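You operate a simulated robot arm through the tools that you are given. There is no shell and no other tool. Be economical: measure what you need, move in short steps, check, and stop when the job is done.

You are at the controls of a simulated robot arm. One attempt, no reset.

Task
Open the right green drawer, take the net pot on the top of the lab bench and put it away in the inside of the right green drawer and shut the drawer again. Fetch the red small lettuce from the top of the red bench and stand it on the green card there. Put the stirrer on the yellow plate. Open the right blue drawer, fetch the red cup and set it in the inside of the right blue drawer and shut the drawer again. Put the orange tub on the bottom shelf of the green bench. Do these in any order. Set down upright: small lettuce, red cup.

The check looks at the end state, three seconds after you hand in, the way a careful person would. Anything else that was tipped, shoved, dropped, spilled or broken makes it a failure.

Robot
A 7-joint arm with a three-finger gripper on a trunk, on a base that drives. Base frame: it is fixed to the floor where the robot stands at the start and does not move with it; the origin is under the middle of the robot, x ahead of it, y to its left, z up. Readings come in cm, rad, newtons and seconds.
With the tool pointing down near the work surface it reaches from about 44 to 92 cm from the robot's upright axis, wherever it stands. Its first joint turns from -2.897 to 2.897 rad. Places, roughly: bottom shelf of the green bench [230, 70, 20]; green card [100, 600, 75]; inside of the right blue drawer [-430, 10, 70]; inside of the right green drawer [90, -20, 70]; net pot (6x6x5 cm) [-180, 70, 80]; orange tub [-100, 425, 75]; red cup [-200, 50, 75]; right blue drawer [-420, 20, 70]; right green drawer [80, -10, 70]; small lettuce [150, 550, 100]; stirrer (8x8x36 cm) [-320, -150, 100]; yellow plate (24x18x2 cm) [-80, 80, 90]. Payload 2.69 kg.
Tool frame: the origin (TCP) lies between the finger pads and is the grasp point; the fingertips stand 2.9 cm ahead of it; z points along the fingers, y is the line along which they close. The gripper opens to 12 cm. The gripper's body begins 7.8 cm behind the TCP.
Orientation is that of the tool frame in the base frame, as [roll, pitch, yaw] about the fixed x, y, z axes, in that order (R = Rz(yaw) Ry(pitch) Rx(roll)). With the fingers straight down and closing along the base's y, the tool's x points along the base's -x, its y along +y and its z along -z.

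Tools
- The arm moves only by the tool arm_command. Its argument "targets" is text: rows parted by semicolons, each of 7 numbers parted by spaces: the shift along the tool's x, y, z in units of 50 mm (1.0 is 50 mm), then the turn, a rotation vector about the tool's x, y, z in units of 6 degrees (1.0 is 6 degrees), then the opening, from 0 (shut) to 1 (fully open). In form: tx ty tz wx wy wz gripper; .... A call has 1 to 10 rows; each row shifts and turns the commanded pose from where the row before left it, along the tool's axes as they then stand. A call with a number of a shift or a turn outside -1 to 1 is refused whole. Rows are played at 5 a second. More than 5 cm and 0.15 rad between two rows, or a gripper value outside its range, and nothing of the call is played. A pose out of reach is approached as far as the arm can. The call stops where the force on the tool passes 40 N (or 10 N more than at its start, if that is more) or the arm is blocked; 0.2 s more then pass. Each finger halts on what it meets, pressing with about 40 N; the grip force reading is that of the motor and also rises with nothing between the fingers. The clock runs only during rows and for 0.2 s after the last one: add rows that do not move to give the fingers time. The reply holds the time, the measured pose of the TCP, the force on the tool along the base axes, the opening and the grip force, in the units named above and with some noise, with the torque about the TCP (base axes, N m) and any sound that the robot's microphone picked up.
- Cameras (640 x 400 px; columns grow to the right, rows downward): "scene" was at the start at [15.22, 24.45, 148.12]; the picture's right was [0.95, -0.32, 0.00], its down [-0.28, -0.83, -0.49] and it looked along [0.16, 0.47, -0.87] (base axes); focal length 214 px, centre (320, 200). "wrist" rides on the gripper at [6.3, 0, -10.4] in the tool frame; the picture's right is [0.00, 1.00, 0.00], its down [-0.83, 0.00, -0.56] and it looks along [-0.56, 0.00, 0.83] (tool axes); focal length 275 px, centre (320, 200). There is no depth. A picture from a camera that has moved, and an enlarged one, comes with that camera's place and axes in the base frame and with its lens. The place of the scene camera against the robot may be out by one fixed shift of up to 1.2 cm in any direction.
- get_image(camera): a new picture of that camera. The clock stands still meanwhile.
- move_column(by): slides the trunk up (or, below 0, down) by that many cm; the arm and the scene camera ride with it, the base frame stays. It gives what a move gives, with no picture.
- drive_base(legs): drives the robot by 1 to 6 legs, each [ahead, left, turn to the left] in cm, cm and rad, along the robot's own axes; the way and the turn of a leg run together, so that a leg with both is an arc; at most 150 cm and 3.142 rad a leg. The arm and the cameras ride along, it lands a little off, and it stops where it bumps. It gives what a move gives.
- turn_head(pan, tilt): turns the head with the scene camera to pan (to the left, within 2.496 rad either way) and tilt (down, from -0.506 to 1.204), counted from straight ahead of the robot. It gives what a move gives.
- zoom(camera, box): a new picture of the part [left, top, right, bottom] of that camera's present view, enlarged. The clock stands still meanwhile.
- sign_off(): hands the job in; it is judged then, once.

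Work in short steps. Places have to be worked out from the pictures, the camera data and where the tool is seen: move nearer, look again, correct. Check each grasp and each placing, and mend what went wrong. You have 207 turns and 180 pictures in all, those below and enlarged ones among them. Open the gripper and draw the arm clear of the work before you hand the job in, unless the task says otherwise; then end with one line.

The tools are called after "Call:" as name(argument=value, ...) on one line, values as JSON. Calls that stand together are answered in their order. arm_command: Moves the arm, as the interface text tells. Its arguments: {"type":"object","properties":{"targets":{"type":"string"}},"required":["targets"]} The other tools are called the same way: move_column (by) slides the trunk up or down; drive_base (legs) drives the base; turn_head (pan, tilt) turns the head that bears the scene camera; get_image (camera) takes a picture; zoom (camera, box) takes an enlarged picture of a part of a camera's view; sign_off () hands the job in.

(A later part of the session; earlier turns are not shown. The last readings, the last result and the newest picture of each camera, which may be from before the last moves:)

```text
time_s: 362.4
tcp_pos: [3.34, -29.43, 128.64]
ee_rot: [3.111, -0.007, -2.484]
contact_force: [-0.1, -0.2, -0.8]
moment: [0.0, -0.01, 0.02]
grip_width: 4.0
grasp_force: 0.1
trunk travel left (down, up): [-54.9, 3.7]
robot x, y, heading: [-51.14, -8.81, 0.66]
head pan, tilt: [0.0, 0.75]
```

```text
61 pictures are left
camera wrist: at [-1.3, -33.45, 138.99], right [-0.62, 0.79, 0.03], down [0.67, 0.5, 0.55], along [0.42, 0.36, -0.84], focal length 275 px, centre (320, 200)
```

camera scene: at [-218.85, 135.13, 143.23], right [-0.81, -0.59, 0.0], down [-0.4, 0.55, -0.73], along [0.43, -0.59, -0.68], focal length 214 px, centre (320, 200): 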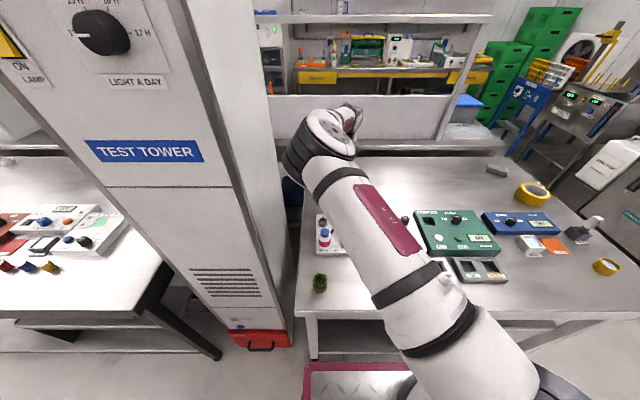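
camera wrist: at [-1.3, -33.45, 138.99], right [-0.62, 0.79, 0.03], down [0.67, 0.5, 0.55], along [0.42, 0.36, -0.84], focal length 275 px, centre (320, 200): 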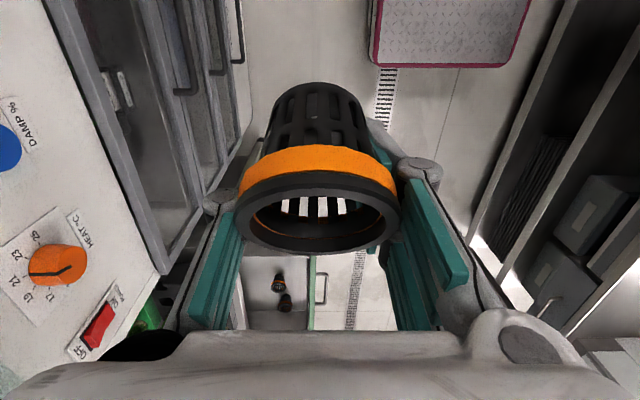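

The pot hangs securely by its rim between the fingers. Continue to the drawer stance.

Call:
drive_base(legs=[[40, 10.8, -0.023], [41, 0, 0]])

Call:
turn_head(pan=-1.4, tilt=0.75)

Call:
get_image(camera="scene")

Call:
get_image(camera="wrist")

```text
time_s: 367.1
tcp_pos: [61.28, 26.83, 128.56]
ee_rot: [3.112, -0.008, -2.5]
contact_force: [-0.1, 0.1, 0.2]
moment: [-0.01, 0.01, 0.02]
grip_width: 3.86
grasp_force: 36.7
trunk travel left (down, up): [-54.9, 3.7]
robot x, y, heading: [6.91, 48.42, 0.641]
head pan, tilt: [0.0, 0.75]
```

```text
time_s: 368.7
tcp_pos: [61.33, 26.74, 128.61]
ee_rot: [3.114, -0.009, -2.499]
contact_force: [-0.6, 1.1, 0.8]
moment: [-0.03, 0.03, 0.0]
grip_width: 3.77
grasp_force: 40.0
trunk travel left (down, up): [-54.9, 3.7]
robot x, y, heading: [7.01, 48.17, 0.644]
head pan, tilt: [-1.4, 0.75]
```

```text
60 pictures are left
camera scene: at [8.13, 61.45, 155.31], right [-0.69, -0.73, 0.0], down [-0.5, 0.47, -0.73], along [0.53, -0.5, -0.68], focal length 214 px, centre (320, 200)
```

scene: 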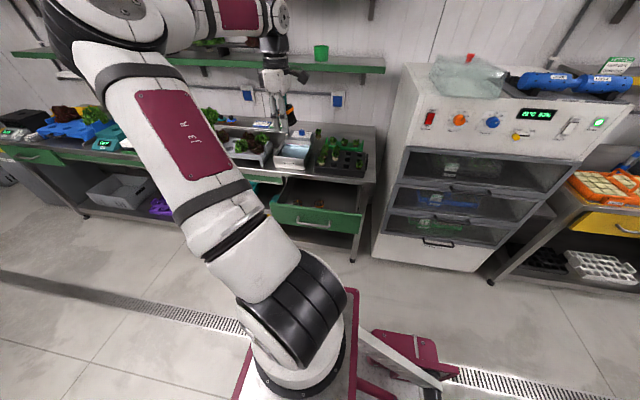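

```text
59 pictures are left
camera wrist: at [56.54, 22.79, 138.99], right [-0.6, 0.8, 0.03], down [0.68, 0.49, 0.55], along [0.42, 0.35, -0.84], focal length 275 px, centre (320, 200)
```

wrist: 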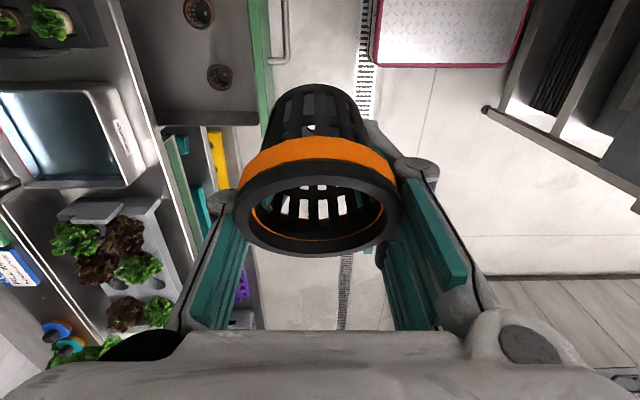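

Two small pots already lie in the drawer; there is free space toward its near-left part ≈(57.8,1.7). Back up 12 cm, lower the trunk, and move over.

Call:
drive_base(legs=[[-12, 0, 0]])

Call:
move_column(by=-12)

Call:
arm_command(targets="0.2 -0.6 0.3 0 0 0 0.3;0.2 -0.6 0.3 0 0 0 0.3;0.2 -0.6 0.3 0 0 0 0.3;0.2 -0.6 0.3 0 0 0 0.3;0.2 -0.6 0.3 0 0 0 0.3;0.2 -0.6 0.3 0 0 0 0.3")

Call:
get_image(camera="wrist")

```text
time_s: 369.9
tcp_pos: [51.58, 19.69, 128.52]
ee_rot: [3.115, -0.01, -2.499]
contact_force: [-0.5, -0.5, -0.3]
moment: [-0.03, -0.02, 0.01]
grip_width: 3.98
grasp_force: 0.1
trunk travel left (down, up): [-54.9, 3.7]
robot x, y, heading: [-2.38, 41.0, 0.638]
head pan, tilt: [-1.4, 0.75]
```

```text
time_s: 371.4
tcp_pos: [51.53, 19.7, 116.57]
ee_rot: [3.114, -0.009, -2.499]
contact_force: [-1.0, -0.3, 0.4]
moment: [-0.01, -0.02, -0.01]
grip_width: 4.01
grasp_force: 7.2
trunk travel left (down, up): [-42.9, 15.7]
robot x, y, heading: [-2.77, 41.32, 0.646]
head pan, tilt: [-1.4, 0.75]
```

```text
time_s: 372.8
tcp_pos: [57.47, 2.02, 107.08]
ee_rot: [3.114, -0.01, -2.498]
contact_force: [0.9, 0.0, 0.0]
moment: [-0.03, 0.01, 0.01]
grip_width: 3.74
grasp_force: 39.8
trunk travel left (down, up): [-42.9, 15.7]
robot x, y, heading: [-2.61, 41.49, 0.639]
head pan, tilt: [-1.4, 0.75]
```

```text
58 pictures are left
camera wrist: at [52.69, -2.06, 117.56], right [-0.6, 0.8, 0.03], down [0.68, 0.49, 0.55], along [0.42, 0.35, -0.84], focal length 275 px, centre (320, 200)
```

wrist: 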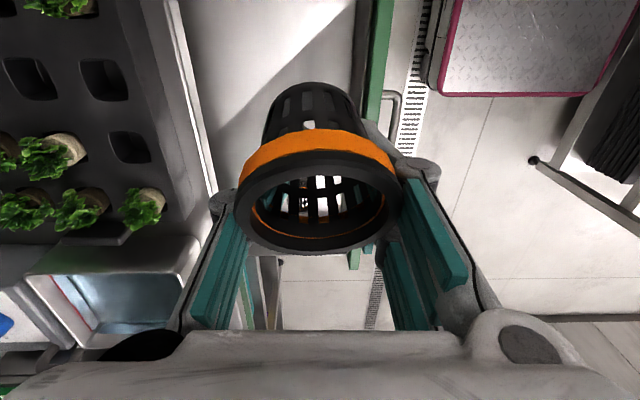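

Shift 3 cm further in and lower into the drawer.

Call:
arm_command(targets="0 -0.3 0.6 0 0 0 0.3;0 -0.3 0.6 0 0 0 0.3;0 0 0.8 0 0 0 0.3;0 0 0.8 0 0 0 0.3;0 0 0.8 0 0 0 0.3;0 0 0.7 0 0 0 0.3;0 0 0.6 0 0 0 0.3")

Call:
get_image(camera="wrist")

```text
time_s: 374.4
tcp_pos: [58.62, -0.15, 82.65]
ee_rot: [3.113, -0.008, -2.5]
contact_force: [-0.9, 1.5, 0.0]
moment: [-0.03, -0.02, 0.0]
grip_width: 3.75
grasp_force: 40.1
trunk travel left (down, up): [-42.9, 15.7]
robot x, y, heading: [-2.52, 41.42, 0.64]
head pan, tilt: [-1.4, 0.75]
```

```text
57 pictures are left
camera wrist: at [53.88, -4.09, 93.07], right [-0.6, 0.8, 0.03], down [0.68, 0.49, 0.55], along [0.42, 0.35, -0.84], focal length 275 px, centre (320, 200)
```

wrist: 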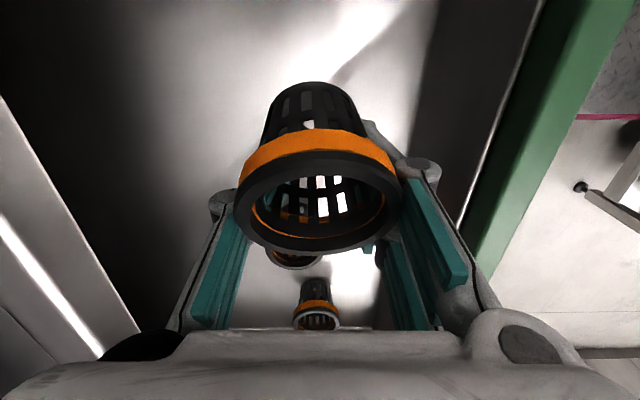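

Clear of the other pots. Lower to near the floor.

Call:
arm_command(targets="0 0 0.5 0 0 0 0.3;0 0 0.5 0 0 0 0.3;0 0 0.3 0 0 0 0.3;0 0 0.2 0 0 0 0.3;0 0 0.15 0 0 0 0.3")

Call:
get_image(camera="wrist")

```text
time_s: 375.6
tcp_pos: [58.47, 0.07, 74.17]
ee_rot: [3.114, -0.008, -2.501]
contact_force: [-0.9, 0.5, 0.7]
moment: [0.0, 0.02, 0.01]
grip_width: 3.74
grasp_force: 39.8
trunk travel left (down, up): [-42.9, 15.7]
robot x, y, heading: [-2.56, 40.97, 0.643]
head pan, tilt: [-1.4, 0.75]
```

```text
56 pictures are left
camera wrist: at [53.63, -3.98, 84.74], right [-0.6, 0.8, 0.03], down [0.68, 0.49, 0.55], along [0.42, 0.35, -0.84], focal length 275 px, centre (320, 200)
```

wrist: 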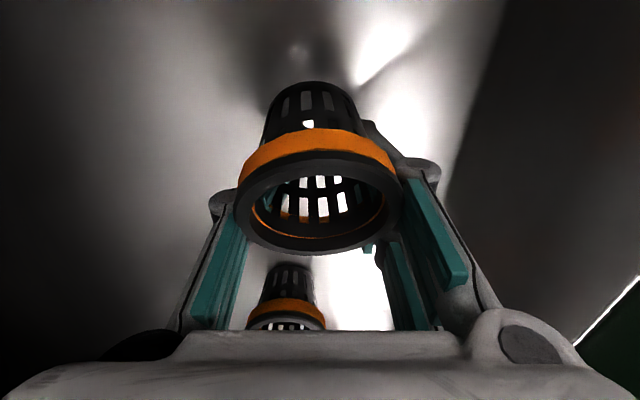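

Call:
arm_command(targets="0 0 0.12 0 0 0 0.3;0 0 0.12 0 0 0 0.3;0 0 0.12 0 0 0 0.3")

Call:
arm_command(targets="0 0 0.1 0 0 0 0.3;0 0 0.1 0 0 0 0.3;0 0 0 0 0 0 0.3")

Call:
get_image(camera="wrist")

```text
time_s: 376.4
tcp_pos: [58.33, -0.12, 72.71]
ee_rot: [3.115, -0.009, -2.499]
contact_force: [-0.2, 0.2, 13.2]
moment: [0.37, -0.07, -0.04]
grip_width: 3.74
grasp_force: 40.4
trunk travel left (down, up): [-42.9, 15.7]
robot x, y, heading: [-2.21, 40.79, 0.642]
head pan, tilt: [-1.4, 0.75]
```

```text
time_s: 376.9
tcp_pos: [58.59, -0.4, 72.71]
ee_rot: [3.123, -0.01, -2.497]
contact_force: [-1.4, 0.5, 10.8]
moment: [0.35, 0.02, 0.02]
grip_width: 3.73
grasp_force: 39.9
trunk travel left (down, up): [-42.9, 15.7]
robot x, y, heading: [-2.47, 40.97, 0.644]
head pan, tilt: [-1.4, 0.75]
stopped in row 2: the force on the tool passed its limit at 46 N (the readings are from after the stop); the commanded pose is now the measured one
```

```text
55 pictures are left
camera wrist: at [53.78, -4.21, 83.12], right [-0.6, 0.8, 0.02], down [0.67, 0.5, 0.55], along [0.43, 0.34, -0.84], focal length 275 px, centre (320, 200)
```

wrist: 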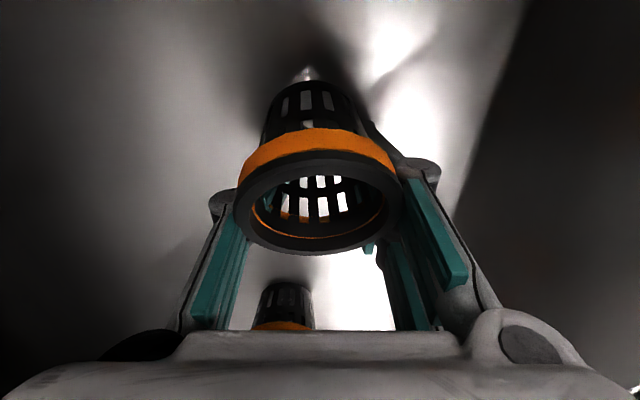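

Contact with the drawer floor. Open and rise.

Call:
arm_command(targets="0 0 -0.08 0 0 0 0.35;0 0 0 0 0 0 0.5;0 0 0 0 0 0 0.65;0 0 0 0 0 0 0.75;0 0 0 0 0 0 0.75;0 0 -0.3 0 0 0 0.75;0 0 -0.5 0 0 0 0.75;0 0 -0.7 0 0 0 0.75;0 0 -0.8 0 0 0 0.75;0 0 -0.8 0 0 0 0.75")

Call:
get_image(camera="wrist")

```text
time_s: 379.1
tcp_pos: [58.88, -0.31, 88.31]
ee_rot: [3.12, -0.01, -2.498]
contact_force: [-0.1, 0.6, -0.1]
moment: [0.02, 0.02, 0.01]
grip_width: 9.03
grasp_force: 0.1
trunk travel left (down, up): [-42.9, 15.7]
robot x, y, heading: [-2.4, 41.33, 0.643]
head pan, tilt: [-1.4, 0.75]
```

```text
54 pictures are left
camera wrist: at [54.05, -4.22, 98.79], right [-0.6, 0.8, 0.02], down [0.67, 0.5, 0.55], along [0.43, 0.35, -0.84], focal length 275 px, centre (320, 200)
```

wrist: 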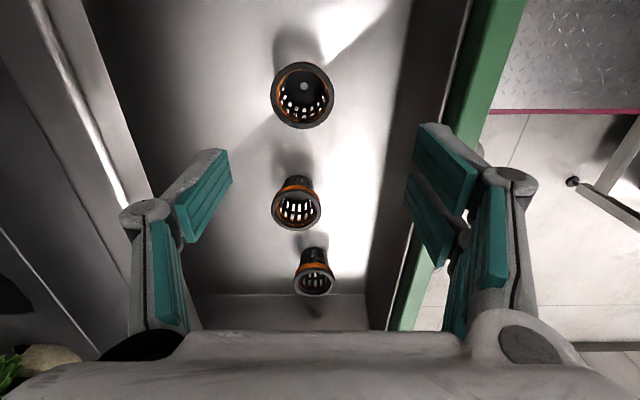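

Pot stands in the drawer. Move out in front of the handle, close and rotate for pushing.

Call:
arm_command(targets="0 0.3 -0.6 0 0 0 0.4;-0.3 0.7 -0.4 0 0 0 0;-0.5 0.7 0 0 0 0 0;-0.5 0.7 0 0 0 0 0;-0.5 0.7 0 0 0 0 0;-0.5 0.6 0 0 0 0 0;0 0 0 0 0 1 0;0 0 0 0 0 1 0;0 0 0 0 0 1 0;0 0 0 0 0 1 0")

Call:
arm_command(targets="0 0 0 0 0 1 0;0 0 0 0 0 1 0;0 0 0 0 0 1 0;0 0 0 0 0 1 0;0 0 0 0 0 1 0;0 0 0 0 0 1 0;0 0 0 0 0 1 0;0 0 0 0 0 1 0;0 0 0 0 0 1 0;0 0 0 0 0 1 0")

Call:
get_image(camera="wrist")

```text
time_s: 381.2
tcp_pos: [56.87, 21.31, 93.88]
ee_rot: [3.126, -0.017, -2.918]
contact_force: [0.2, -0.5, 0.0]
moment: [0.02, -0.02, -0.01]
grip_width: 0.0
grasp_force: 28.8
trunk travel left (down, up): [-42.9, 15.7]
robot x, y, heading: [-3.05, 41.01, 0.651]
head pan, tilt: [-1.4, 0.75]
```

```text
time_s: 383.4
tcp_pos: [57.08, 21.18, 93.68]
ee_rot: [-3.136, -0.022, 2.317]
contact_force: [-0.5, -0.2, 0.7]
moment: [0.06, -0.02, 0.03]
grip_width: 0.0
grasp_force: 28.7
trunk travel left (down, up): [-42.9, 15.7]
robot x, y, heading: [-2.76, 41.23, 0.643]
head pan, tilt: [-1.4, 0.75]
```

```text
53 pictures are left
camera wrist: at [53.08, 25.72, 104.21], right [0.73, 0.68, -0.01], down [0.58, -0.61, 0.54], along [0.36, -0.4, -0.84], focal length 275 px, centre (320, 200)
```

wrist: 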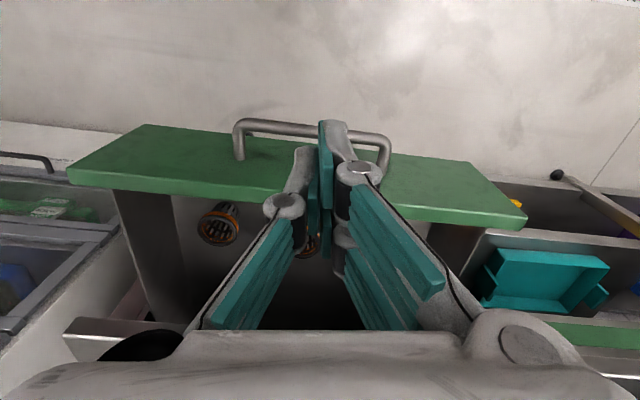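

Bar at (58.7,18.5); step 1.5 cm outward, align yaw and descend to bar height.

Call:
arm_command(targets="0.3 0 0.3 0 -0.2 0.8 0;0 0 0.8 0 0 0 0;0 0 0.8 0 0 0 0;0 0 0.8 0 0 0 0;0 0 0.7 0 0 0 0;0 0 0.35 0 0 0 0;0 0 0 0 0 0 0")

Call:
arm_command(targets="-0.3 0 0 0 0 0 0;-0.2 0 0 0 0 0 0;-0.2 0 0 0 0 0 0;-0.2 0 0 0 0 0 0;-0.25 0 0 0 0 0 0;-0.25 0 0 0 0 0 0;-0.25 0 0 0 0 0 0;-0.25 0 0 0 0 0 0;-0.25 0 0 0 0 0 0;-0.25 0 0 0 0 0 0")

Call:
get_image(camera="wrist")

```text
time_s: 385.1
tcp_pos: [55.9, 22.12, 75.1]
ee_rot: [-3.132, -0.001, 2.235]
contact_force: [-0.1, 0.0, -0.4]
moment: [0.03, -0.06, 0.0]
grip_width: 0.0
grasp_force: 28.1
trunk travel left (down, up): [-42.9, 15.7]
robot x, y, heading: [-2.24, 40.58, 0.64]
head pan, tilt: [-1.4, 0.75]
```

```text
time_s: 387.2
tcp_pos: [63.3, 12.73, 74.88]
ee_rot: [-3.135, 0.001, 2.235]
contact_force: [-0.3, -0.2, -0.5]
moment: [-0.02, 0.0, -0.03]
grip_width: 0.02
grasp_force: 28.6
trunk travel left (down, up): [-42.9, 15.7]
robot x, y, heading: [-2.33, 41.38, 0.64]
head pan, tilt: [-1.4, 0.75]
```

```text
52 pictures are left
camera wrist: at [59.52, 17.7, 85.33], right [0.78, 0.62, -0.01], down [0.52, -0.65, 0.56], along [0.34, -0.44, -0.83], focal length 275 px, centre (320, 200)
```

wrist: 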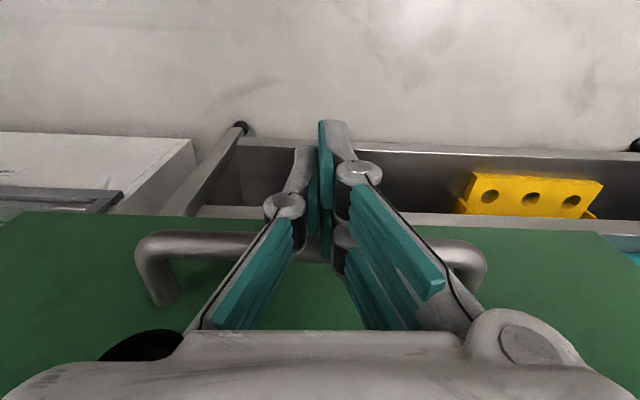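

Works. Drive right 7 cm (pushing along), then finish with the arm.

Call:
drive_base(legs=[[0, -7, 0]])

Call:
arm_command(targets="-0.2 0 0 0 0 0 0;-0.2 0 0 0 0 0 0;-0.2 0 0 0 0 0 0;-0.2 0 0 0 0 0 0;-0.2 0 0 0 0 0 0;-0.15 0 0 0 0 0 0;-0.15 0 0 0 0 0 0;-0.15 0 0 0 0 0 0;-0.15 0 0 0 0 0 0;-0.15 0 0 0 0 0 0")

Call:
get_image(camera="scene")

```text
time_s: 388.3
tcp_pos: [67.65, 7.09, 74.89]
ee_rot: [-3.134, -0.001, 2.236]
contact_force: [-0.7, -1.1, -0.1]
moment: [0.01, 0.0, -0.03]
grip_width: 0.01
grasp_force: 28.4
trunk travel left (down, up): [-42.9, 15.7]
robot x, y, heading: [1.62, 35.86, 0.647]
head pan, tilt: [-1.4, 0.75]
```

```text
time_s: 389.8
tcp_pos: [70.97, 2.72, 74.85]
ee_rot: [-3.135, -0.02, 2.235]
contact_force: [-6.2, 5.9, 1.7]
moment: [-0.17, 0.0, -0.01]
grip_width: 0.0
grasp_force: 29.1
trunk travel left (down, up): [-42.9, 15.7]
robot x, y, heading: [1.16, 35.42, 0.645]
head pan, tilt: [-1.4, 0.75]
stopped in row 7: the force on the tool passed its limit at 54 N (the readings are from after the stop); the commanded pose is now the measured one
```

```text
51 pictures are left
camera scene: at [11.64, 55.37, 143.23], right [-0.69, -0.73, 0.0], down [-0.5, 0.47, -0.73], along [0.53, -0.5, -0.68], focal length 214 px, centre (320, 200)
```

scene: 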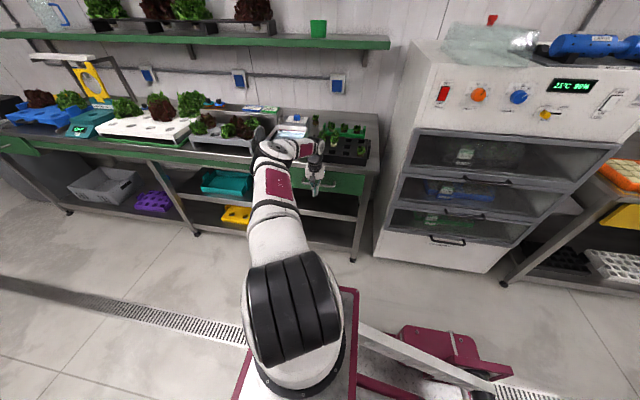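

Force stop near the expected closed position; back off and inspect.

Call:
drive_base(legs=[[0, 16, 0]])

Call:
arm_command(targets="0.3 0 -0.7 0 0 0 0;0.3 0 -0.8 0 0 0 0;0.3 0 -0.8 0 0 0 0;0.3 0 -0.8 0 0 0 0;0.3 0 -0.8 0 0 0 0.3;0.3 0 -0.8 0 0 0 0.3")

Call:
zoom(camera="scene", box=[220, 120, 400, 235])

```text
time_s: 391.2
tcp_pos: [61.66, 15.39, 74.83]
ee_rot: [-3.134, -0.016, 2.238]
contact_force: [0.6, 0.0, -0.6]
moment: [-0.01, 0.03, 0.01]
grip_width: 0.01
grasp_force: 28.5
trunk travel left (down, up): [-42.9, 15.7]
robot x, y, heading: [-7.82, 48.37, 0.643]
head pan, tilt: [-1.4, 0.75]
```

```text
time_s: 392.6
tcp_pos: [56.65, 22.22, 98.38]
ee_rot: [-3.134, -0.016, 2.238]
contact_force: [0.0, -0.6, -0.5]
moment: [0.05, -0.02, 0.01]
grip_width: 3.62
grasp_force: 0.0
trunk travel left (down, up): [-42.9, 15.7]
robot x, y, heading: [-7.85, 48.38, 0.643]
head pan, tilt: [-1.4, 0.75]
```

```text
3.48 times, centred on (310, 178) of scene
camera zoom: at [2.14, 68.05, 143.23], right [-0.69, -0.73, 0.0], down [-0.5, 0.47, -0.73], along [0.53, -0.5, -0.68], focal length 746 px, centre (355, 278)
```

zoom: 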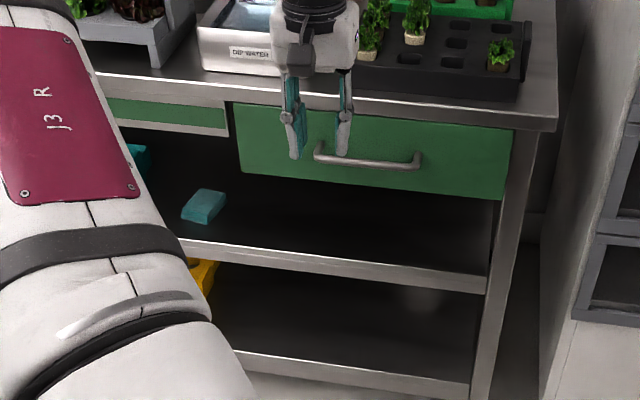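

Green drawer is shut. Now to the red bench: drive up the aisle past the tower and look around.

Call:
drive_base(legs=[[145, 0, 0], [0, 0, 0.9]])

Call:
turn_head(pan=0.2, tilt=0.3)

Call:
get_image(camera="scene")

Call:
turn_head(pan=1.3, tilt=0.3)

Call:
get_image(camera="scene")

```text
time_s: 402.2
tcp_pos: [170.18, 166.34, 98.51]
ee_rot: [-3.137, -0.015, 3.112]
contact_force: [-0.2, -0.2, -0.2]
moment: [-0.05, -0.01, -0.01]
grip_width: 3.61
grasp_force: 0.0
trunk travel left (down, up): [-42.9, 15.7]
robot x, y, heading: [109.39, 133.25, 1.525]
head pan, tilt: [-1.4, 0.75]
```

```text
time_s: 403.8
tcp_pos: [170.25, 166.3, 98.43]
ee_rot: [-3.136, -0.015, 3.112]
contact_force: [0.4, -0.7, -1.3]
moment: [0.0, 0.02, 0.02]
grip_width: 3.58
grasp_force: 0.1
trunk travel left (down, up): [-42.9, 15.7]
robot x, y, heading: [108.99, 133.06, 1.521]
head pan, tilt: [0.201, 0.3]
```

```text
49 pictures are left
camera scene: at [90.17, 161.17, 147.27], right [0.99, 0.15, 0.0], down [0.04, -0.29, -0.96], along [-0.14, 0.94, -0.3], focal length 214 px, centre (320, 200)
```

scene: 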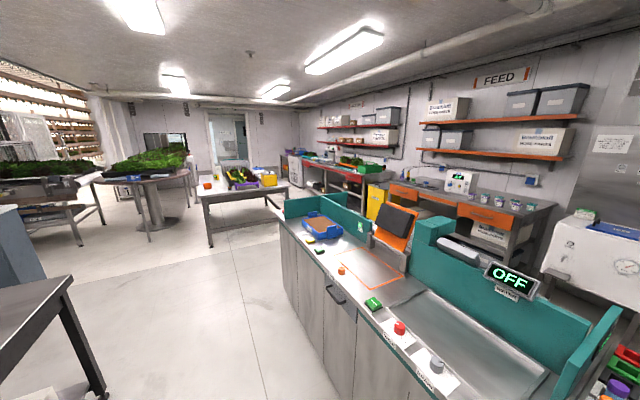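

```text
time_s: 405.2
tcp_pos: [170.11, 166.25, 98.37]
ee_rot: [-3.134, -0.016, 3.112]
contact_force: [-0.4, -0.6, 0.7]
moment: [0.01, -0.05, 0.03]
grip_width: 3.62
grasp_force: 0.0
trunk travel left (down, up): [-42.9, 15.7]
robot x, y, heading: [108.81, 133.08, 1.521]
head pan, tilt: [1.3, 0.3]
```

```text
48 pictures are left
camera scene: at [82.7, 154.89, 147.27], right [0.32, 0.95, 0.0], down [0.28, -0.09, -0.96], along [-0.91, 0.3, -0.3], focal length 214 px, centre (320, 200)
```

scene: 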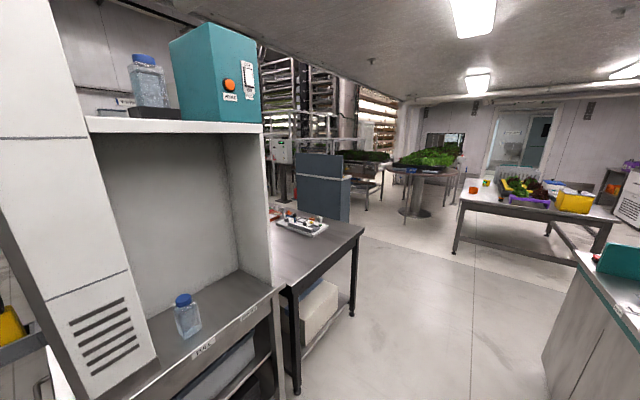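

Teal counter and tables mapped; the corridor to the tub table runs at ~2.1 rad. Raise the arm and drive into it.

Call:
move_column(by=15)

Call:
arm_command(targets="0.3 0 -0.8 0 0 0 0.3;0.3 0 -0.8 0 0 0 0.3;0.3 0 -0.6 0 0 0 0.3")

Call:
drive_base(legs=[[0, 0, 0.58], [70, 17, 0], [120, 0, 0]])

Call:
turn_head(pan=-0.6, tilt=0.45)

Call:
get_image(camera="scene")

```text
time_s: 406.9
tcp_pos: [170.18, 166.34, 113.41]
ee_rot: [-3.134, -0.016, 3.112]
contact_force: [0.0, -0.4, -0.2]
moment: [0.0, -0.02, 0.03]
grip_width: 3.61
grasp_force: 0.1
trunk travel left (down, up): [-57.9, 0.7]
robot x, y, heading: [109.44, 133.24, 1.516]
head pan, tilt: [1.3, 0.3]
```

```text
time_s: 407.7
tcp_pos: [165.77, 166.62, 124.67]
ee_rot: [-3.133, -0.017, 3.111]
contact_force: [0.2, 0.1, -1.0]
moment: [0.02, 0.03, 0.01]
grip_width: 3.59
grasp_force: 0.0
trunk travel left (down, up): [-57.9, 0.7]
robot x, y, heading: [109.09, 133.42, 1.514]
head pan, tilt: [1.3, 0.3]
```

```text
time_s: 418.9
tcp_pos: [28.68, 345.54, 124.85]
ee_rot: [-3.137, -0.016, -2.602]
contact_force: [-0.6, -0.7, -0.4]
moment: [0.02, 0.01, 0.01]
grip_width: 3.61
grasp_force: 0.0
trunk travel left (down, up): [-57.9, 0.7]
robot x, y, heading: [-0.98, 286.99, 2.087]
head pan, tilt: [1.3, 0.3]
```

```text
time_s: 420.7
tcp_pos: [28.74, 345.65, 124.62]
ee_rot: [-3.132, -0.015, -2.601]
contact_force: [0.5, 0.0, -0.1]
moment: [-0.01, -0.02, -0.01]
grip_width: 3.57
grasp_force: 0.1
trunk travel left (down, up): [-57.9, 0.7]
robot x, y, heading: [-1.08, 286.97, 2.09]
head pan, tilt: [-0.6, 0.45]
```

```text
47 pictures are left
camera scene: at [-17.96, 288.62, 160.89], right [1.0, -0.08, 0.0], down [-0.03, -0.43, -0.9], along [0.07, 0.9, -0.44], focal length 214 px, centre (320, 200)
```

scene: 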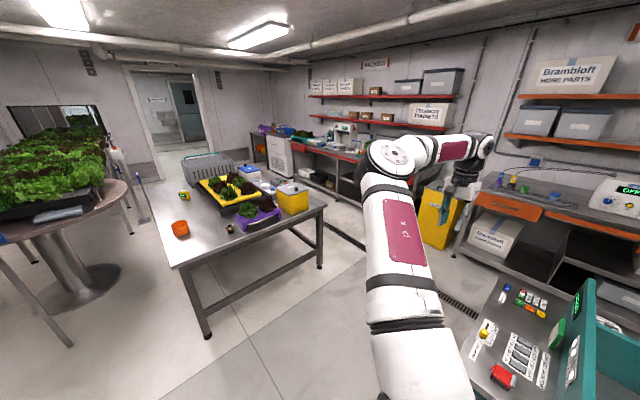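

Call:
zoom(camera="scene", box=[240, 100, 420, 212])

```text
3.56 times, centred on (330, 156) of scene
camera zoom: at [-17.96, 288.62, 160.89], right [1.0, -0.08, 0.0], down [-0.03, -0.43, -0.9], along [0.07, 0.9, -0.44], focal length 763 px, centre (284, 356)
```

zoom: 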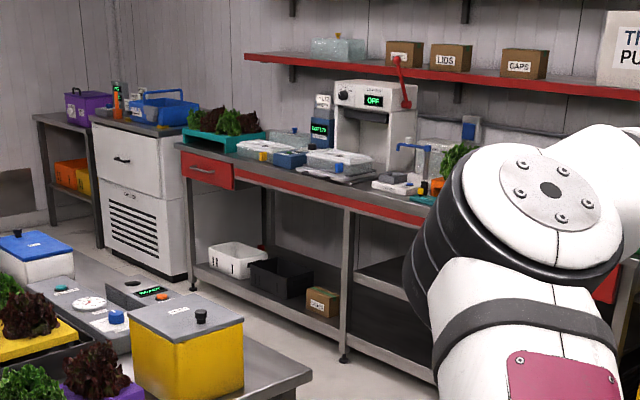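

The red bench lies beyond. I go through the gap between teal counter and tub table: advance, turn right, and drive along.

Call:
drive_base(legs=[[74, 9, 0], [0, 0, -1.56], [60, 25, 0]])

Call:
turn_head(pan=0.3, tilt=0.55)

Call:
get_image(camera="scene")

```text
time_s: 431.8
tcp_pos: [52.66, 374.17, 124.75]
ee_rot: [-3.134, -0.016, 2.173]
contact_force: [0.3, -0.6, -0.3]
moment: [0.0, -0.01, -0.01]
grip_width: 3.61
grasp_force: 0.1
trunk travel left (down, up): [-57.9, 0.7]
robot x, y, heading: [-7.91, 400.25, 0.576]
head pan, tilt: [-0.6, 0.45]
```

```text
time_s: 433.0
tcp_pos: [52.75, 374.15, 124.64]
ee_rot: [-3.134, -0.014, 2.173]
contact_force: [-0.7, -0.4, -0.4]
moment: [0.06, -0.01, -0.02]
grip_width: 3.61
grasp_force: 0.1
trunk travel left (down, up): [-57.9, 0.7]
robot x, y, heading: [-7.87, 400.07, 0.579]
head pan, tilt: [0.3, 0.55]
```

```text
45 pictures are left
camera scene: at [-9.2, 424.04, 159.98], right [0.77, -0.64, 0.0], down [-0.33, -0.4, -0.85], along [0.54, 0.66, -0.52], focal length 214 px, centre (320, 200)
```

scene: 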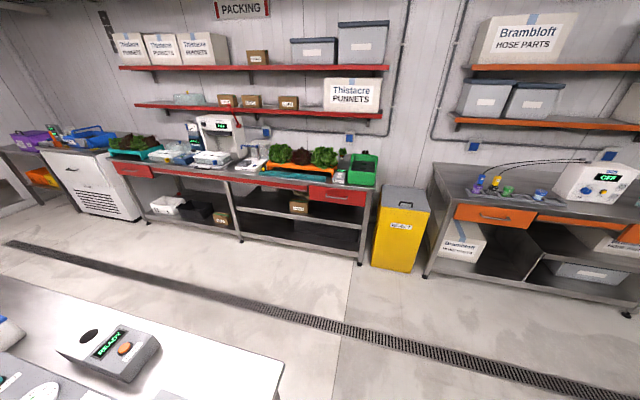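

Zoom in on the red bench top.

Call:
zoom(camera="scene", box=[225, 125, 385, 225])

```text
4.00 times, centred on (305, 175) of scene
camera zoom: at [-9.2, 424.04, 159.98], right [0.77, -0.64, 0.0], down [-0.33, -0.4, -0.85], along [0.54, 0.66, -0.52], focal length 858 px, centre (380, 300)
```

zoom: 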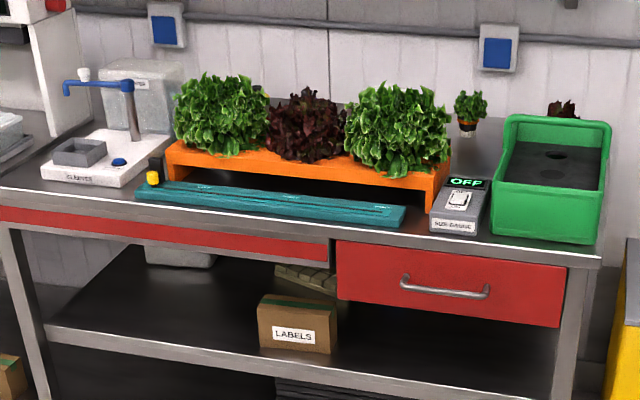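

The dark-red small lettuce stands behind the green crate near (146,547). Drive closer, facing the bench.

Call:
drive_base(legs=[[90, 0, 0], [0, 25, 0], [0, 0, 0.11]])

Call:
turn_head(pan=0.0, tilt=0.65)

Call:
get_image(camera="scene")

```text
time_s: 439.6
tcp_pos: [116.57, 450.37, 124.66]
ee_rot: [-3.134, -0.015, 2.278]
contact_force: [0.1, -0.2, -0.5]
moment: [-0.02, -0.01, -0.01]
grip_width: 3.6
grasp_force: 0.0
trunk travel left (down, up): [-57.9, 0.7]
robot x, y, heading: [53.08, 469.7, 0.689]
head pan, tilt: [0.3, 0.55]
```

```text
time_s: 440.4
tcp_pos: [116.53, 450.27, 124.76]
ee_rot: [-3.134, -0.016, 2.279]
contact_force: [0.2, 0.3, 0.5]
moment: [0.03, -0.05, -0.02]
grip_width: 3.59
grasp_force: 0.1
trunk travel left (down, up): [-57.9, 0.7]
robot x, y, heading: [53.97, 469.67, 0.682]
head pan, tilt: [0.0, 0.649]
```

```text
43 pictures are left
camera scene: at [51.52, 491.42, 159.11], right [0.63, -0.77, 0.0], down [-0.47, -0.38, -0.8], along [0.62, 0.51, -0.6], focal length 214 px, centre (320, 200)
```

scene: 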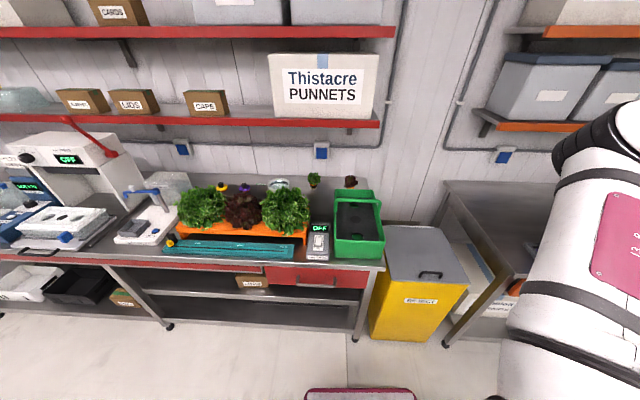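

Call:
zoom(camera="scene", box=[170, 160, 400, 290])

```text
2.78 times, centred on (285, 225) of scene
camera zoom: at [51.52, 491.42, 159.11], right [0.63, -0.77, 0.0], down [-0.47, -0.38, -0.8], along [0.62, 0.51, -0.6], focal length 597 px, centre (417, 130)
```

zoom: 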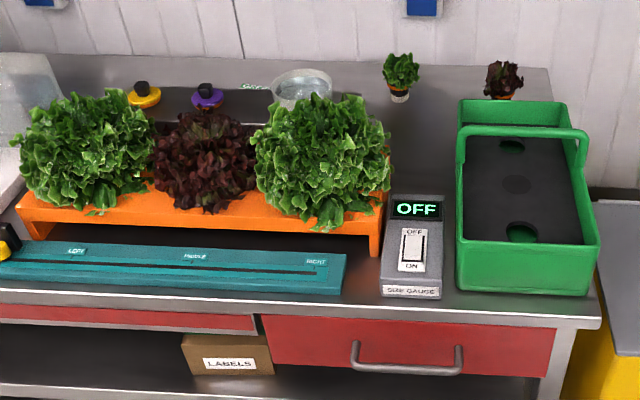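

The red lettuce's base is ≈(152,549.5), ~61 cm deep on the bench behind the crate. I reorient the tool, swing it to the front and approach.

Call:
arm_command(targets="0 0 0 0 0 -1 0.8;0 0 0 0 0 -1 0.8;0 0 0 0 0 -1 0.8;0 0 0 0 0 -1 0.8;0 0 0 0 0 -1 0.8;0 0 0 0 0 -1 0.8;0 0 0 0 0 -1 0.8;0 0 0 0 0 -1 0.8;0 0 0 0 0 -1 0.8;0 0 0 0 0 -1 0.8")

Call:
arm_command(targets="0 0 0 0 0 -1 0.9;0 0 0 0 0 -1 0.9;0 0 0 0 0 -1 0.9;0 0 0 0 0 -1 0.9;-0.7 0 0 0 0 -0.8 0.9;-0.9 0 0 0 0 0 0.9;-0.9 0 0 0 0 0 0.9;-0.9 0 0 0 0 0 0.9;-0.9 0 0 0 0 0 0.9;-0.7 0.6 0 0 0 0 0.9")

Call:
arm_command(targets="-0.3 0.9 0 0 0 0 0.9;-0.3 0.9 0 0 0 0 0.9;0 0.9 0 0 -0.5 0 0.9;0 0.9 0 0 -1 0 0.9;0 0.9 0 0 -1 0 0.9;0 0.9 0 0 -1 0 0.9;0 0.9 0 0 -1 0 0.9;0 0.9 0 0 -1 0 0.9;0 0.9 0 0 0 0 0.9;0 0.9 0 0 0 0 0.9")

Call:
get_image(camera="wrist")

```text
time_s: 442.6
tcp_pos: [116.46, 450.29, 124.54]
ee_rot: [3.132, -0.014, -2.956]
contact_force: [0.6, -0.1, -0.9]
moment: [0.01, 0.02, 0.0]
grip_width: 9.61
grasp_force: 0.0
trunk travel left (down, up): [-57.9, 0.7]
robot x, y, heading: [53.7, 470.18, 0.683]
head pan, tilt: [0.0, 0.649]
```

```text
time_s: 444.8
tcp_pos: [132.71, 468.48, 123.94]
ee_rot: [3.126, -0.01, -2.456]
contact_force: [0.5, -0.2, 0.4]
moment: [0.02, 0.02, 0.01]
grip_width: 10.79
grasp_force: 0.1
out of reach, approached as far as the arm can: row 9
trunk travel left (down, up): [-57.9, 0.7]
robot x, y, heading: [53.6, 469.84, 0.691]
head pan, tilt: [0.0, 0.649]
```

```text
time_s: 447.0
tcp_pos: [135.92, 509.68, 134.91]
ee_rot: [3.122, 0.566, -2.466]
contact_force: [0.7, -1.3, 0.2]
moment: [0.09, 0.07, 0.04]
grip_width: 10.83
grasp_force: 0.1
out of reach, approached as far as the arm can: row 1, 2, 3, 4, 5, 6, 7, 8, 9, 10
trunk travel left (down, up): [-57.9, 0.7]
robot x, y, heading: [53.77, 469.77, 0.683]
head pan, tilt: [0.0, 0.649]
```

```text
41 pictures are left
camera wrist: at [127.5, 502.54, 140.36], right [-0.64, 0.77, 0.01], down [0.32, 0.25, 0.91], along [0.7, 0.59, -0.4], focal length 275 px, centre (320, 200)
```

wrist: 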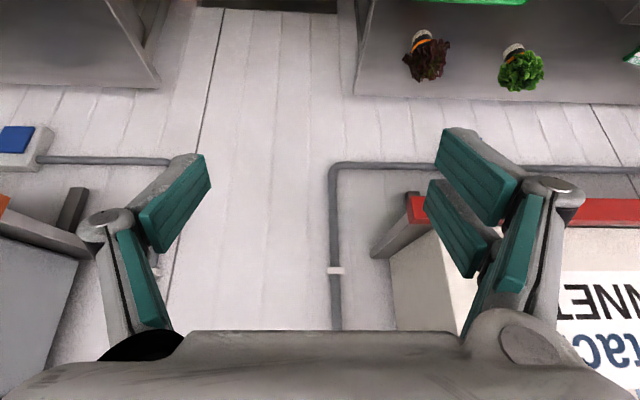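

Triangulated: lettuce ≈(144,545), bench top ≈85, ~54 cm deep. Drive ahead 16 cm, lower the trunk 15, and look again with less tilt.

Call:
drive_base(legs=[[16, 0, 0]])

Call:
move_column(by=-15)

Call:
arm_command(targets="0 0.8 0 0 1 0 0.9;0 0.8 0 0 1 0 0.9;-0.1 0.8 0.3 0 0 0 0.9;-0.1 0.8 0.3 0 0 0 0.9;-0.2 0.8 0.4 0 0 0 0.9;-0.2 0.4 0.4 0 0 0 0.9")

Call:
get_image(camera="wrist")

Call:
get_image(camera="scene")

```text
time_s: 448.4
tcp_pos: [148.04, 519.49, 135.09]
ee_rot: [3.123, 0.565, -2.467]
contact_force: [-0.7, 0.0, -0.4]
moment: [0.02, -0.02, 0.0]
grip_width: 10.78
grasp_force: 0.1
trunk travel left (down, up): [-57.9, 0.7]
robot x, y, heading: [65.55, 480.05, 0.677]
head pan, tilt: [0.0, 0.649]
```

```text
time_s: 450.2
tcp_pos: [159.82, 529.1, 120.01]
ee_rot: [3.124, 0.564, -2.465]
contact_force: [-0.1, -0.4, 0.2]
moment: [-0.01, -0.03, 0.02]
grip_width: 10.8
grasp_force: 0.1
trunk travel left (down, up): [-42.9, 15.7]
robot x, y, heading: [66.02, 480.4, 0.677]
head pan, tilt: [0.0, 0.649]
```

```text
time_s: 450.9
tcp_pos: [152.36, 533.94, 118.29]
ee_rot: [3.132, 0.356, -2.478]
contact_force: [-0.7, -0.5, -0.4]
moment: [0.01, -0.03, 0.01]
grip_width: 10.8
grasp_force: 0.0
out of reach, approached as far as the arm can: row 1, 2
trunk travel left (down, up): [-42.9, 15.7]
robot x, y, heading: [65.48, 479.82, 0.686]
head pan, tilt: [0.0, 0.649]
stopped in row 3: the force on the tool passed its limit at 50 N (the readings are from after the stop); the commanded pose is now the measured one
```

```text
40 pictures are left
camera wrist: at [144.95, 527.92, 125.69], right [-0.62, 0.78, 0.01], down [0.46, 0.36, 0.81], along [0.63, 0.51, -0.59], focal length 275 px, centre (320, 200)
```

wrist: 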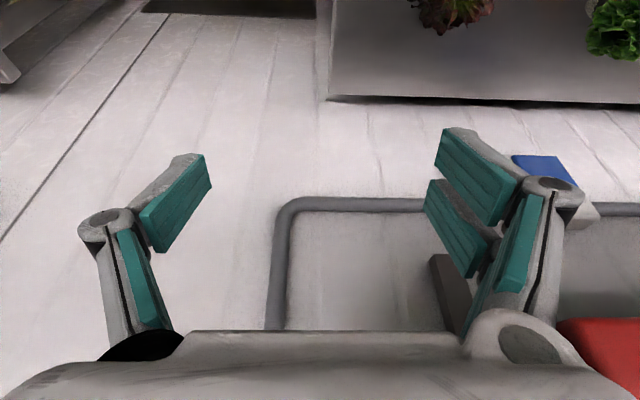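

```text
39 pictures are left
camera scene: at [75.63, 511.04, 144.09], right [0.63, -0.78, 0.0], down [-0.47, -0.38, -0.8], along [0.62, 0.5, -0.6], focal length 214 px, centre (320, 200)
```

scene: 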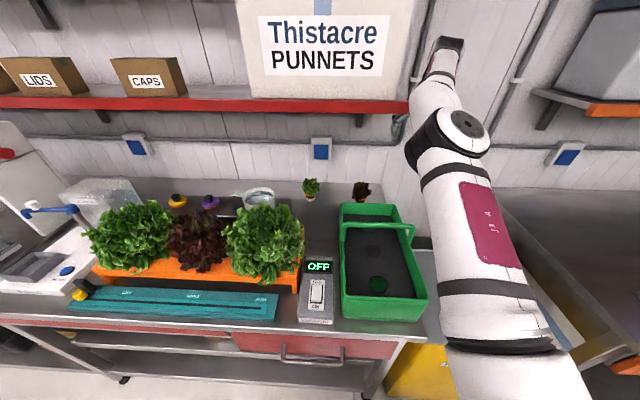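

The hand touched the shelf end above (z≈128). New plan: drop below shelf level to the right of the bench, spin the tool 90° and come in sideways so the fingers straddle the lettuce front/back.

Call:
arm_command(targets="0 -0.6 0 0 0 0 0.95;0 -0.8 0 0 0 0 0.95;0.1 -0.8 0.4 0 0 0 0.95;0.3 -0.4 0.7 0 0 0 0.95;0.3 0 0.7 0 0 0 0.95;0.3 0 0.7 0 0 0 0.95")

Call:
arm_command(targets="0 0 0 0 0 -1 0.95;0 0 0 0 0 -1 0.95;0 0 0 0 0 -1 0.95;0 0 0 0 0 -1 0.95;0 0 0 0 0 -1 0.95;0 0 0 0 0 -1 0.95;0 0 0 0 0 -1 0.95;0 0 0 0 0 -1 0.95")

Call:
arm_command(targets="0 0 0 0 0 -1 0.95;0 0 0 0 0 -1 0.95;0 0 0 0 0 -1 0.95;0 0 0 0 0 -1 0.95;0 0 0 0 0 -1 0.95;0 0 0 0 0 -1 0.95;0 0 0 0 0 -1 0.95")

Call:
get_image(camera="wrist")

Call:
get_image(camera="scene")

```text
time_s: 452.3
tcp_pos: [159.14, 523.1, 104.28]
ee_rot: [3.134, 0.356, -2.476]
contact_force: [-0.7, -0.6, -0.2]
moment: [0.04, 0.01, 0.0]
grip_width: 11.39
grasp_force: 0.0
out of reach, approached as far as the arm can: row 2
trunk travel left (down, up): [-42.9, 15.7]
robot x, y, heading: [65.79, 480.06, 0.684]
head pan, tilt: [0.0, 0.649]
```

```text
time_s: 454.1
tcp_pos: [159.0, 523.17, 104.13]
ee_rot: [-2.877, 0.241, -1.603]
contact_force: [-0.3, 0.8, 0.3]
moment: [0.03, 0.04, 0.01]
grip_width: 11.39
grasp_force: 0.1
trunk travel left (down, up): [-42.9, 15.7]
robot x, y, heading: [66.23, 479.6, 0.684]
head pan, tilt: [0.0, 0.649]
```

```text
time_s: 455.7
tcp_pos: [159.09, 523.14, 104.11]
ee_rot: [-2.785, 0.007, -0.9]
contact_force: [-0.2, -0.7, 0.7]
moment: [0.0, 0.0, -0.04]
grip_width: 11.37
grasp_force: 0.1
trunk travel left (down, up): [-42.9, 15.7]
robot x, y, heading: [66.28, 479.75, 0.683]
head pan, tilt: [0.0, 0.649]
```

```text
38 pictures are left
camera wrist: at [160.2, 515.87, 113.83], right [-0.73, -0.58, -0.35], down [-0.67, 0.53, 0.53], along [-0.12, 0.62, -0.78], focal length 275 px, centre (320, 200)
```

wrist: 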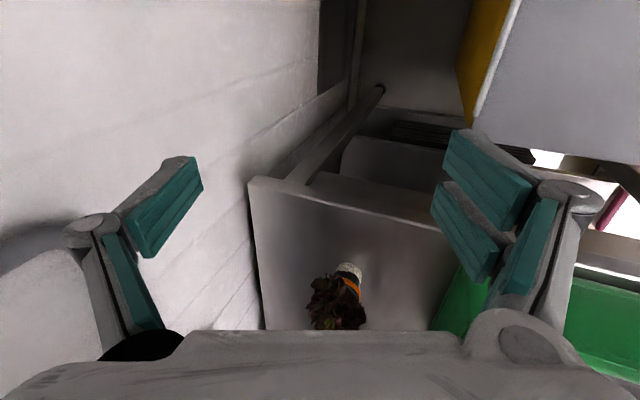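

```text
37 pictures are left
camera scene: at [75.63, 511.04, 144.09], right [0.63, -0.78, 0.0], down [-0.47, -0.38, -0.8], along [0.62, 0.5, -0.6], focal length 214 px, centre (320, 200)
```

scene: 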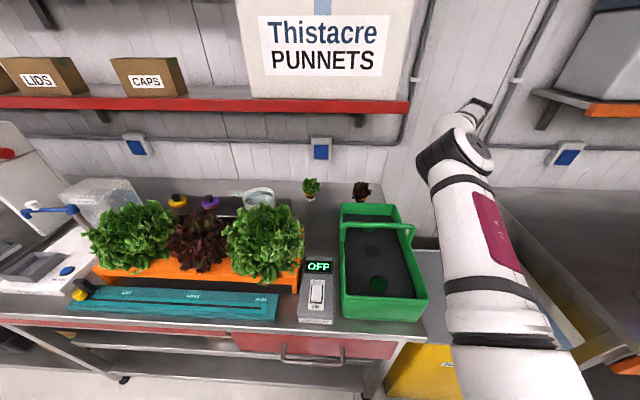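

Excellent view: lettuce base ≈(145.1,544.9). Lower and align in depth.

Call:
arm_command(targets="0 0.08 0.64 0 0 0 0.95;0 0.08 0.64 0 0 0 0.95;0 0.08 0.64 0 0 0 0.95;0 0.08 0.62 0 0 0 0.95;-0.8 0 0 0 0 0 0.95;-0.6 0 0 0 0 0 0.95;0 0 0 0 0 0 0.95")

Call:
get_image(camera="wrist")

```text
time_s: 457.3
tcp_pos: [156.72, 530.54, 91.86]
ee_rot: [-2.785, 0.009, -0.902]
contact_force: [0.2, 0.2, 1.1]
moment: [0.02, 0.01, 0.02]
grip_width: 11.4
grasp_force: 0.1
trunk travel left (down, up): [-42.9, 15.7]
robot x, y, heading: [66.02, 480.11, 0.682]
head pan, tilt: [0.0, 0.649]
```

```text
36 pictures are left
camera wrist: at [157.95, 523.2, 101.49], right [-0.73, -0.58, -0.35], down [-0.67, 0.53, 0.53], along [-0.12, 0.62, -0.78], focal length 275 px, centre (320, 200)
```

wrist: 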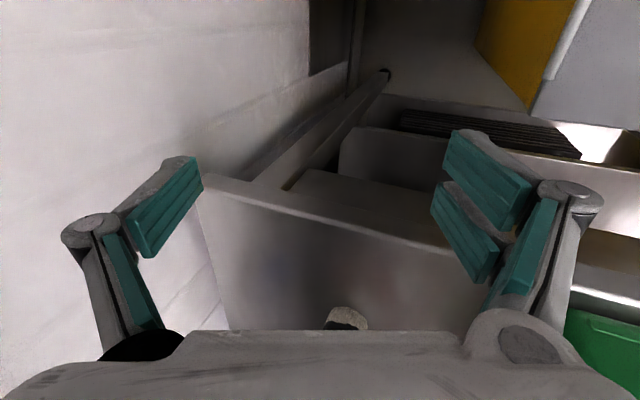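

Depth aligned. Slide left 17.5 cm so the lettuce enters between the fingers.

Call:
arm_command(targets="-0.6 0 0 0 0 0 0.95;-0.6 0 0 0 0 0 0.95;-0.6 0 0 0 0 0 0.95;-0.5 0 0 0 0 0 0.95;-0.5 0 0 0 0 0 0.95;-0.4 0 0 0 0 0 0.95;-0.3 0 0 0 0 0 0.95;0 0 0 0 0 0 0.95")

Call:
get_image(camera="wrist")

Call:
zoom(camera="scene", box=[280, 120, 480, 245])

```text
time_s: 459.1
tcp_pos: [146.05, 544.09, 91.94]
ee_rot: [-2.784, 0.009, -0.902]
contact_force: [-0.2, 0.3, -0.6]
moment: [0.01, -0.05, -0.01]
grip_width: 11.39
grasp_force: 0.0
trunk travel left (down, up): [-42.9, 15.7]
robot x, y, heading: [66.09, 480.06, 0.681]
head pan, tilt: [0.0, 0.649]
```

```text
35 pictures are left
camera wrist: at [147.3, 536.89, 101.63], right [-0.73, -0.58, -0.35], down [-0.67, 0.53, 0.53], along [-0.12, 0.62, -0.78], focal length 275 px, centre (320, 200)
```

wrist: 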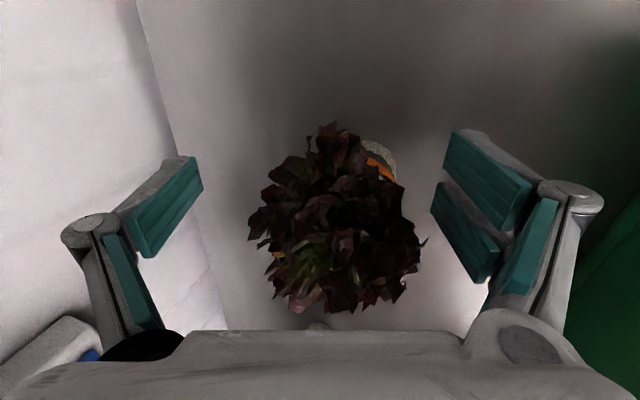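

```text
3.20 times, centred on (380, 182) of scene
camera zoom: at [75.63, 511.04, 144.09], right [0.63, -0.78, 0.0], down [-0.47, -0.38, -0.8], along [0.62, 0.5, -0.6], focal length 686 px, centre (128, 256)
```

zoom: 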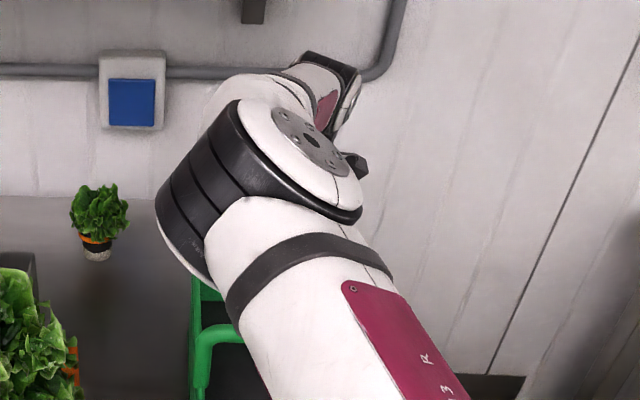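

Lettuce is between the fingers. Lower slightly and close.

Call:
arm_command(targets="0 0.25 0.12 0 0 0 0.95;0 0 0 0 0 0 0.7;0 0 0 0 0 0 0.5;0 0 0 0 0 0 0.35;0 0 0 0 0 0 0.25;0 0 0 0 0 0 0.25;0 0 0 0 0 0 0.25")

Call:
get_image(camera="wrist")

```text
time_s: 460.7
tcp_pos: [145.34, 543.44, 91.02]
ee_rot: [-2.786, 0.009, -0.902]
contact_force: [0.9, -0.2, 1.3]
moment: [-0.01, 0.01, 0.0]
grip_width: 2.99
grasp_force: 0.1
trunk travel left (down, up): [-42.9, 15.7]
robot x, y, heading: [65.69, 479.52, 0.687]
head pan, tilt: [0.0, 0.649]
```

```text
33 pictures are left
camera wrist: at [146.58, 536.19, 100.64], right [-0.74, -0.58, -0.35], down [-0.67, 0.53, 0.53], along [-0.12, 0.62, -0.78], focal length 275 px, centre (320, 200)
```

wrist: 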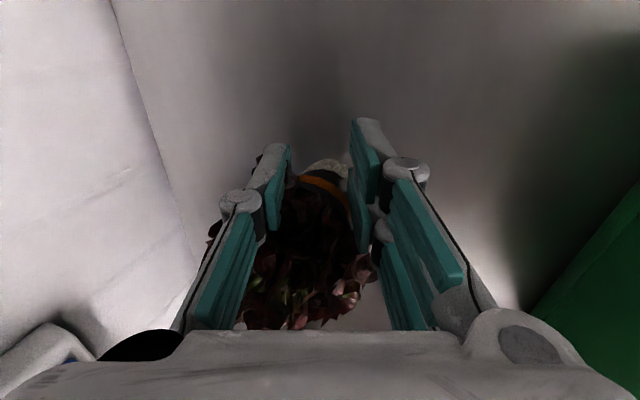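

Foliage is soft; close further to find the solid core.

Call:
arm_command(targets="0 0 0 0 0 0 0.15;0 0 0 0 0 0 0;0 0 0 0 0 0 0;0 0 0 0 0 0 0")

Call:
get_image(camera="wrist")

```text
time_s: 461.7
tcp_pos: [145.5, 543.44, 90.86]
ee_rot: [-2.785, 0.009, -0.901]
contact_force: [-0.3, 0.0, 0.2]
moment: [-0.02, -0.03, -0.01]
grip_width: 0.0
grasp_force: 28.6
trunk travel left (down, up): [-42.9, 15.7]
robot x, y, heading: [65.91, 480.21, 0.682]
head pan, tilt: [0.0, 0.649]
```

```text
32 pictures are left
camera wrist: at [146.58, 536.19, 100.65], right [-0.74, -0.58, -0.35], down [-0.67, 0.53, 0.53], along [-0.12, 0.62, -0.78], focal length 275 px, centre (320, 200)
```

wrist: 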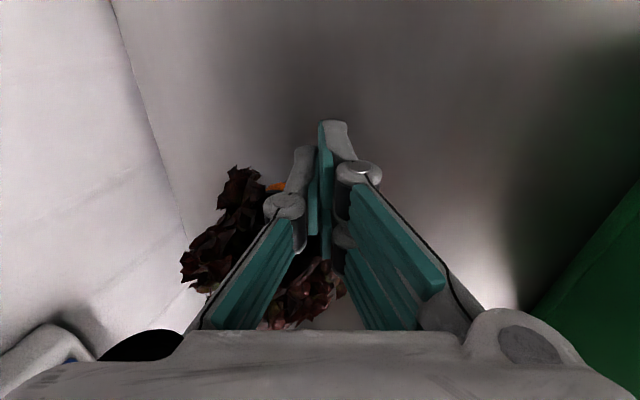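

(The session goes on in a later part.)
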